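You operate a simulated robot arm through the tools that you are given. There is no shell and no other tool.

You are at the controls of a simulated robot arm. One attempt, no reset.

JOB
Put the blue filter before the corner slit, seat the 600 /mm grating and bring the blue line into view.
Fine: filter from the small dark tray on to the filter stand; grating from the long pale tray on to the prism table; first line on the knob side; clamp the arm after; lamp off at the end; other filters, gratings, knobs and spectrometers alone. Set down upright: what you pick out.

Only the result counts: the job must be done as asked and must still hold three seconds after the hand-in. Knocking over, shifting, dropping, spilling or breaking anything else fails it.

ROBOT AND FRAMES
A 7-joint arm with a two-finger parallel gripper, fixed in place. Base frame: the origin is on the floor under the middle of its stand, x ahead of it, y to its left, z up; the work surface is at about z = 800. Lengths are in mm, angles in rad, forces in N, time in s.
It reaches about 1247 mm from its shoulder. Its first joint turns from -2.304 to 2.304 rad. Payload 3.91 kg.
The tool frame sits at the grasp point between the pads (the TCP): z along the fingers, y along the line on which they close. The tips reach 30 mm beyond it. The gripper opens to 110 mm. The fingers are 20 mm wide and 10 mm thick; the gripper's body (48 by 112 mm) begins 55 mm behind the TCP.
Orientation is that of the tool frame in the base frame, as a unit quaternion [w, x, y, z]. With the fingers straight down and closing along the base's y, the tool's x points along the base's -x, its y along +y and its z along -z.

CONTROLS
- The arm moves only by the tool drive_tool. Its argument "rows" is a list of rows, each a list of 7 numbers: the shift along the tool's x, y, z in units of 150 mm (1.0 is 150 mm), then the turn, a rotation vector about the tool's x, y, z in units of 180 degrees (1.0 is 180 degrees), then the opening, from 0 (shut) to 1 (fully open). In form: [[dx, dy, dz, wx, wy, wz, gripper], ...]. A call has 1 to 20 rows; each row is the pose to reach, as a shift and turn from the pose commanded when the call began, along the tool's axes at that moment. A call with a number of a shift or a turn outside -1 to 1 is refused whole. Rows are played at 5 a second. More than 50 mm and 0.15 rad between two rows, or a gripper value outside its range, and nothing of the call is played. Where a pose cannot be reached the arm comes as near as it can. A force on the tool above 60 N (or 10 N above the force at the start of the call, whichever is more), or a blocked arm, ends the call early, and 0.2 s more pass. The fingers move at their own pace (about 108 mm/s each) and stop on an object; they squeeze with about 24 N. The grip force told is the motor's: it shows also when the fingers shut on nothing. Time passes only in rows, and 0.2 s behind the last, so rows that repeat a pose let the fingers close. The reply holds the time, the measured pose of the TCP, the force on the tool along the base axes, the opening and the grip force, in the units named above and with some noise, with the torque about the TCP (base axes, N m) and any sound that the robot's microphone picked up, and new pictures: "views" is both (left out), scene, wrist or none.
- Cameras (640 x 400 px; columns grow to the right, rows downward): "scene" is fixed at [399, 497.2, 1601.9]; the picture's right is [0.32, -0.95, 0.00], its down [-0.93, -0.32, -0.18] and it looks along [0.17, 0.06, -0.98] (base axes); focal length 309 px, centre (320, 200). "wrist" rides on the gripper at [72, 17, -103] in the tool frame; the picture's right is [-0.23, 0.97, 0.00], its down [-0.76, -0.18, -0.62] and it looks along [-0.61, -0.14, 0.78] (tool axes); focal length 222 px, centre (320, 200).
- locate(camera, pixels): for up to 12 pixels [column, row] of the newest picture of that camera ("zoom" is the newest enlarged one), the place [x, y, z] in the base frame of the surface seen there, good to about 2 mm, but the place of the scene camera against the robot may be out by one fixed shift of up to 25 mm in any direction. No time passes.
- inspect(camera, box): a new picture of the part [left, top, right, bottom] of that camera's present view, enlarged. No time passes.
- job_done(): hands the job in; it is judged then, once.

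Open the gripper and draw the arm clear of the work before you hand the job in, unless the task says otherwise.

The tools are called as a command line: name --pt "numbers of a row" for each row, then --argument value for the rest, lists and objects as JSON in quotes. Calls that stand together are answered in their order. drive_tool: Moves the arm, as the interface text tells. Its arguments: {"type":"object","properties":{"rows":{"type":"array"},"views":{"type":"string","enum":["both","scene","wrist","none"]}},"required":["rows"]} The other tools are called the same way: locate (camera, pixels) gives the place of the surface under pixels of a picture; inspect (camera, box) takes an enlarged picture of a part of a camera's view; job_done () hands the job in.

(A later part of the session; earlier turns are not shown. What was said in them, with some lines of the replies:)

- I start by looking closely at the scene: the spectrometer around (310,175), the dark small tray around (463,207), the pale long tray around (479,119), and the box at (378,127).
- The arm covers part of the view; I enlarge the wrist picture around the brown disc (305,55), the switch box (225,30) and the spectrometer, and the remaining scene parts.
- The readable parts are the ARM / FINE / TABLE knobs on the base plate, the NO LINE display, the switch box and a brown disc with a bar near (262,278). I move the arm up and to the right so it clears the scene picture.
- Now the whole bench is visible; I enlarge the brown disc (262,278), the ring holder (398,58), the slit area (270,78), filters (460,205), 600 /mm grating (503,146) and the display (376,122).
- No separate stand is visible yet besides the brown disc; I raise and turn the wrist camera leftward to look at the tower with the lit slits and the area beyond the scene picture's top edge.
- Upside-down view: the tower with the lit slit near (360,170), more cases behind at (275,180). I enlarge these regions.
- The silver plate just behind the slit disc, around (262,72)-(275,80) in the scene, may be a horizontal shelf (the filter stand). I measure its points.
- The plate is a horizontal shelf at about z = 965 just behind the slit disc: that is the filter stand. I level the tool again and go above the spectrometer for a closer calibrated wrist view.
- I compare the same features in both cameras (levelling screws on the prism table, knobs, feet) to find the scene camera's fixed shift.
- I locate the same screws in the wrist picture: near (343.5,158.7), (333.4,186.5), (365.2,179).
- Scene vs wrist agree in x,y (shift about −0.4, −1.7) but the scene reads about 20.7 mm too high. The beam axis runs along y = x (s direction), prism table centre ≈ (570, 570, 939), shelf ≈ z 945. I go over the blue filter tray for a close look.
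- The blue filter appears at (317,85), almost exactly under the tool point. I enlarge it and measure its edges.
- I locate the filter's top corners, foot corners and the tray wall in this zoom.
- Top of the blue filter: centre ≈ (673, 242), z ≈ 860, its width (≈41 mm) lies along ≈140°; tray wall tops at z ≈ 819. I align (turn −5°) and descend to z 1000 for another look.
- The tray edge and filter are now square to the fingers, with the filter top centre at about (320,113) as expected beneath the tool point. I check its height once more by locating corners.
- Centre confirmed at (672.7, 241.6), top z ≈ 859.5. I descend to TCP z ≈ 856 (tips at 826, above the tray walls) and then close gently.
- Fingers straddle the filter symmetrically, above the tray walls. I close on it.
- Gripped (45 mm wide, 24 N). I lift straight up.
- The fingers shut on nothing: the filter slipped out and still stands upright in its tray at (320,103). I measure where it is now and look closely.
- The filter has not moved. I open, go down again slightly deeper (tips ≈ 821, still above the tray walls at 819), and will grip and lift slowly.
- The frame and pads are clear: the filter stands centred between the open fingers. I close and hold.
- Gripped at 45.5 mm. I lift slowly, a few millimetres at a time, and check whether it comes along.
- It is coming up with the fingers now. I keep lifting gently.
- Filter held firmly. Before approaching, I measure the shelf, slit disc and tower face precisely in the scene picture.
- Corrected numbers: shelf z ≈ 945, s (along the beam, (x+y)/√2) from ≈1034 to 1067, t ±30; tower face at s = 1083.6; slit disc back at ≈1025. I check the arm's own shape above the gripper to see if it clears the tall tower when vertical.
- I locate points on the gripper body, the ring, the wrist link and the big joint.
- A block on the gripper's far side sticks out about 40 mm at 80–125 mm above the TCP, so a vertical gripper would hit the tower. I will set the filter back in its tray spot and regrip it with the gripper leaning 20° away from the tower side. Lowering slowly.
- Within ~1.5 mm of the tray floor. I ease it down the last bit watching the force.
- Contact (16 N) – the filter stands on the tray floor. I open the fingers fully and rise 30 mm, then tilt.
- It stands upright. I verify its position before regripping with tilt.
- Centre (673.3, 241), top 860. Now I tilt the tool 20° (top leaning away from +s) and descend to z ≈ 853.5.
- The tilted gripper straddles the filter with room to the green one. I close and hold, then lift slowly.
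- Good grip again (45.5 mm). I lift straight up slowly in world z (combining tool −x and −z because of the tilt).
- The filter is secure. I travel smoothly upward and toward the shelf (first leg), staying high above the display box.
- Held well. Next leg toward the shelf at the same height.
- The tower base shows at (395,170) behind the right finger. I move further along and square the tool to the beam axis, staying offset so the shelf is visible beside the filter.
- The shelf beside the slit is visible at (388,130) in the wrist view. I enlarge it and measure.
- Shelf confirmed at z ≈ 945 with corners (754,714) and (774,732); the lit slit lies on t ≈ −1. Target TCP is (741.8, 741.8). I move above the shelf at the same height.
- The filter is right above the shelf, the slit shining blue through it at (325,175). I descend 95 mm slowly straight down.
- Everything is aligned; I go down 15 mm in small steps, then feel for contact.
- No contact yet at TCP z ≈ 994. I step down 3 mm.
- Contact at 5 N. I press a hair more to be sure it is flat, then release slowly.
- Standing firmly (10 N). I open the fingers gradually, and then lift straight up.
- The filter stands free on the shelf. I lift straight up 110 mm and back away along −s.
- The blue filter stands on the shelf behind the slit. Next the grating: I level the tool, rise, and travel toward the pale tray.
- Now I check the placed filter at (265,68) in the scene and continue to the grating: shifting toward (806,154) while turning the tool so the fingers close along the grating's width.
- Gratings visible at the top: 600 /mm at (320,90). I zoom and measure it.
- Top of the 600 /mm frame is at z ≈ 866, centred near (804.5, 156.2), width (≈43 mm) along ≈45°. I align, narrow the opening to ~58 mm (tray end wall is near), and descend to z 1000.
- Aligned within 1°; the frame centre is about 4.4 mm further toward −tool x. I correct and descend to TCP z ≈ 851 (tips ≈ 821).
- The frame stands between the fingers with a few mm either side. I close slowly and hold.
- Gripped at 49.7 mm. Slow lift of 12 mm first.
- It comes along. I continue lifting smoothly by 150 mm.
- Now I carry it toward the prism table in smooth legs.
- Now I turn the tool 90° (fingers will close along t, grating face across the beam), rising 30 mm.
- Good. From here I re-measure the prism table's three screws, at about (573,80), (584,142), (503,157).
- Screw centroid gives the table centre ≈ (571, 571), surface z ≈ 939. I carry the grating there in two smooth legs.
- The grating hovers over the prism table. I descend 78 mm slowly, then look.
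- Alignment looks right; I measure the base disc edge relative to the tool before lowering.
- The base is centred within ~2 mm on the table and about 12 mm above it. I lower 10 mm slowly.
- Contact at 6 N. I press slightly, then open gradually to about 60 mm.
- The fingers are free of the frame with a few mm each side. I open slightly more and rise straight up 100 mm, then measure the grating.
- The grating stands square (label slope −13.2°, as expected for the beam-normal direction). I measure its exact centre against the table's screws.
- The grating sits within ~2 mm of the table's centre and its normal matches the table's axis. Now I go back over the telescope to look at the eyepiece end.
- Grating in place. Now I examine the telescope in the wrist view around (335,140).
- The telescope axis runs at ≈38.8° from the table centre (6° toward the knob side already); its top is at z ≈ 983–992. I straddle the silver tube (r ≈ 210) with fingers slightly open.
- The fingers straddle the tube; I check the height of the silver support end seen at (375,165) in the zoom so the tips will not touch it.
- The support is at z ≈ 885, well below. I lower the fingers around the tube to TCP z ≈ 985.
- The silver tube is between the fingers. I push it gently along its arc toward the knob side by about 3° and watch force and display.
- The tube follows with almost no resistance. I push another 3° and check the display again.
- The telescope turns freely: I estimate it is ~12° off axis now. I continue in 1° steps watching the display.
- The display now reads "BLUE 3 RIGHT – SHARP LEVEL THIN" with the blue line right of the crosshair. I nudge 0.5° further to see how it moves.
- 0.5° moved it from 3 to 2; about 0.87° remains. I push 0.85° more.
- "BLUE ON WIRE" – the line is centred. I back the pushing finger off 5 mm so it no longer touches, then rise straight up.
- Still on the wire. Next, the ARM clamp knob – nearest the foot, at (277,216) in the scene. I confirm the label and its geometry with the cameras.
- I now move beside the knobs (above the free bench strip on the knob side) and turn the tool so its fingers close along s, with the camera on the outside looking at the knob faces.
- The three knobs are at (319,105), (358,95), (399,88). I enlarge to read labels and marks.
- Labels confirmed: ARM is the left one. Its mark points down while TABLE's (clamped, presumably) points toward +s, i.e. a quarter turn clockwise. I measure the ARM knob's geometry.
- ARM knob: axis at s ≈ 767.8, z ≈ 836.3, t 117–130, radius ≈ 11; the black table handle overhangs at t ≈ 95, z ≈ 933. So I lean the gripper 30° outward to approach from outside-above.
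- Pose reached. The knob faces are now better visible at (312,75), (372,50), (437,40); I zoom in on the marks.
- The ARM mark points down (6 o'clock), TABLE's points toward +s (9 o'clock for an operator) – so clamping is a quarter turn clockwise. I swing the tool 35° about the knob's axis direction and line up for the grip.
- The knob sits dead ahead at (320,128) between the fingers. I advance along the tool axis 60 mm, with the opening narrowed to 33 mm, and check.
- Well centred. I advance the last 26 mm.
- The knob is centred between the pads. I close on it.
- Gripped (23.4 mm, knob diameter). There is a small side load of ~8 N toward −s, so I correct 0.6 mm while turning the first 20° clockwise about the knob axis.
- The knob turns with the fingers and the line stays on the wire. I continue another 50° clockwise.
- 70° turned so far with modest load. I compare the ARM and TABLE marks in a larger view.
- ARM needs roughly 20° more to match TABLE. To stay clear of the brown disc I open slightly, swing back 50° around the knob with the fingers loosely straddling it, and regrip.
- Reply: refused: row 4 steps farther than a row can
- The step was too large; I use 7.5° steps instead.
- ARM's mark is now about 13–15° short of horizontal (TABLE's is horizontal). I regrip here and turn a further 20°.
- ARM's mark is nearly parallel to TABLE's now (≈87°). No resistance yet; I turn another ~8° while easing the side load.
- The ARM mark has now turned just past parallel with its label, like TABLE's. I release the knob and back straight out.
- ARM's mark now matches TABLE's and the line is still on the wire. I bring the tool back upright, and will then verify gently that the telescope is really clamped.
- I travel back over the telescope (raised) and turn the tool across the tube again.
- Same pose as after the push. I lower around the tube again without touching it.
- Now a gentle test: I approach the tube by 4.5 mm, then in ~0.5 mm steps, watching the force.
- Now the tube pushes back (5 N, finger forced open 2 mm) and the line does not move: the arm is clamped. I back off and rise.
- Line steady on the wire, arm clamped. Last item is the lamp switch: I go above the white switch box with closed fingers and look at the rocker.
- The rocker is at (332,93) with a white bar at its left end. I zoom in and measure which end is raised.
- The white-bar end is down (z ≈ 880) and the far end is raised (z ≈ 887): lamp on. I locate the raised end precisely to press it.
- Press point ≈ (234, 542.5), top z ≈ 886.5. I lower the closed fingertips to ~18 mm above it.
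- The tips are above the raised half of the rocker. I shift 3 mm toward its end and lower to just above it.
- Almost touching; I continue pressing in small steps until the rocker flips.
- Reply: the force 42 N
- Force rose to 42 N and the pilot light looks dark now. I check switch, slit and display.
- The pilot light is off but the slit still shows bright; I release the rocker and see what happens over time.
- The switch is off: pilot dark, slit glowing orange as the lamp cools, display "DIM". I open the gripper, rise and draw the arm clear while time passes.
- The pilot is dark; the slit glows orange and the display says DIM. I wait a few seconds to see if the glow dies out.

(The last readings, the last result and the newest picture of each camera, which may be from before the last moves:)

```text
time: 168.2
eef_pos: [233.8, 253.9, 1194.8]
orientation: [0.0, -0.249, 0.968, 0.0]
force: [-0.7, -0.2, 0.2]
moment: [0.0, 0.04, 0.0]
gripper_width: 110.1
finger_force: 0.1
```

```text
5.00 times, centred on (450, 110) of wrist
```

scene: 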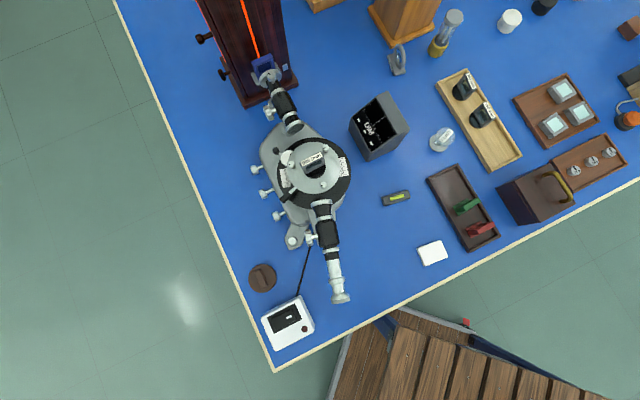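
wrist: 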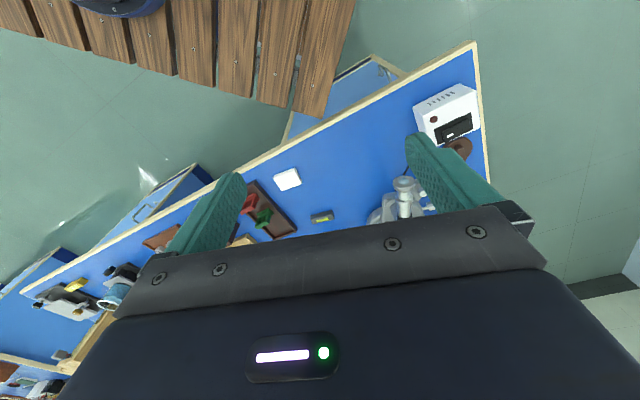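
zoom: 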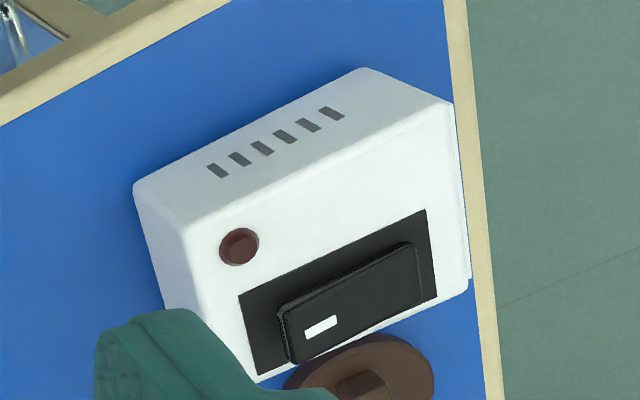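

The rocker has flipped (white-bar end up, pilot out). I wait a bit longer to watch the orange glow.

drive_tool --pt "0 0 0 0 0 0 1" --pt "0 0 0 0 0 0 1" --pt "0 0 0 0 0 0 1" --pt "0 0 0 0 0 0 1" --pt "0 0 0 0 0 0 1" --pt "0 0 0 0 0 0 1" --pt "0 0 0 0 0 0 1" --pt "0 0 0 0 0 0 1" --pt "0 0 0 0 0 0 1" --pt "0 0 0 0 0 0 1" --pt "0 0 0 0 0 0 1" --pt "0 0 0 0 0 0 1" --pt "0 0 0 0 0 0 1" --pt "0 0 0 0 0 0 1" --pt "0 0 0 0 0 0 1" --pt "0 0 0 0 0 0 1" --pt "0 0 0 0 0 0 1" --pt "0 0 0 0 0 0 1" --pt "0 0 0 0 0 0 1" --pt "0 0 0 0 0 0 1" --views "none"

drive_tool --pt "0 0 0 0 0 0 1" --pt "0 0 0 0 0 0 1" --pt "0 0 0 0 0 0 1" --pt "0 0 0 0 0 0 1" --pt "0 0 0 0 0 0 1" --pt "0 0 0 0 0 0 1" --pt "0 0 0 0 0 0 1" --pt "0 0 0 0 0 0 1" --pt "0 0 0 0 0 0 1" --pt "0 0 0 0 0 0 1" --pt "0 0 0 0 0 0 1" --pt "0 0 0 0 0 0 1" --pt "0 0 0 0 0 0 1" --pt "0 0 0 0 0 0 1" --pt "0 0 0 0 0 0 1" --pt "0 0 0 0 0 0 1" --pt "0 0 0 0 0 0 1" --pt "0 0 0 0 0 0 1" --pt "0 0 0 0 0 0 1" --pt "0 0 0 0 0 0 1" --views "scene"

inspect --camera "scene" --box '[180, 0, 316, 90]'

inspect --camera "scene" --box '[340, 90, 420, 160]'

```text
time: 172.4
eef_pos: [233.5, 252.1, 1195.7]
orientation: [-0.001, -0.249, 0.968, -0.001]
force: [0.5, -0.1, -0.7]
moment: [0.01, -0.04, -0.02]
gripper_width: 110.1
finger_force: 0.2
```

```text
time: 176.6
eef_pos: [232.2, 253.7, 1195.8]
orientation: [0.0, -0.25, 0.968, 0.0]
force: [-0.3, -0.1, -0.3]
moment: [0.0, 0.04, -0.01]
gripper_width: 109.9
finger_force: 0.1
```

scene: 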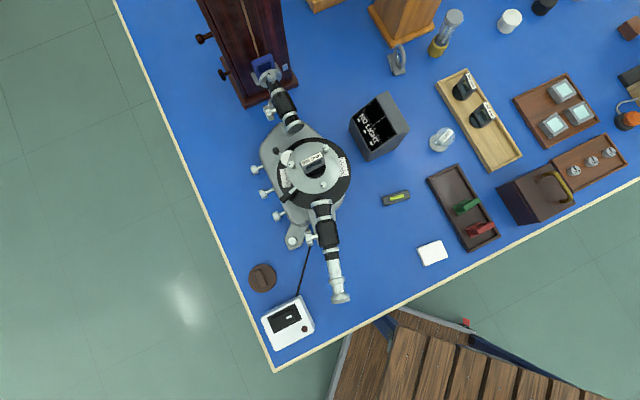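

```text
4.44 times, centred on (248, 45) of scene
```

zoom: 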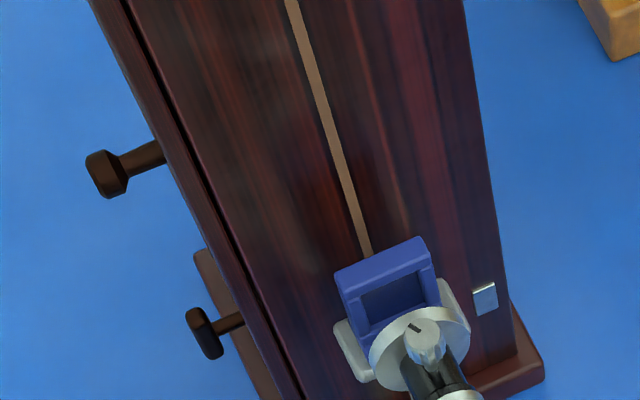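

```text
5.71 times, centred on (380, 125) of scene
```

zoom: 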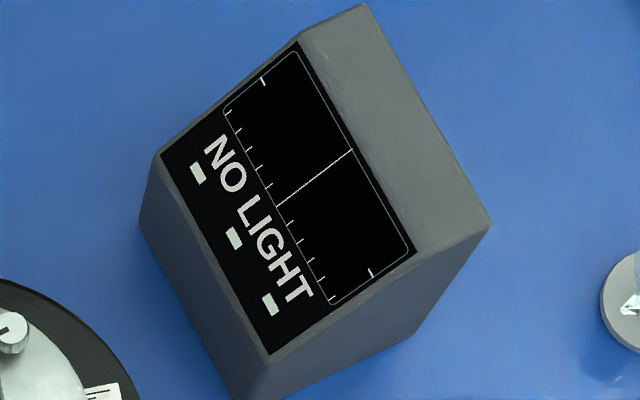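

"NO LIGHT": the lamp is off. The filter is on its shelf, the 600 /mm grating is on the prism table, and the telescope is clamped with the blue line having been on the wire. The gripper is open and clear of the work, so I hand the job in.

job_done

```text
The job is handed in.
```

The job is done and handed in. I have not seen a result from the judging.

- **Filter:** the blue filter stands upright on the small shelf behind the collimator slit. It was the only slit with a filter stand, so I took it as the corner slit. On my first try the filter slipped out of the fingers, but it stayed upright in its tray and nothing else moved.
- **Grating:** the 600 /mm grating stands on the prism table, within about 2 mm of the centre and square to the beam.
- **Blue line:** I swung the telescope to the knob side, about 15.5° off the beam axis. The display read "BLUE ON WIRE".
- **Clamp:** I turned the ARM knob about a quarter turn clockwise, to match the TABLE knob's mark. A gentle push on the tube then met resistance, and the line stayed on the wire.
- **Lamp:** the switch is off. The lamp took between 8 and 16 seconds to go dark, and the display then read "NO LIGHT".

I did not touch the other filters, gratings, knobs or equipment. The gripper was open and clear of the bench when I handed in.
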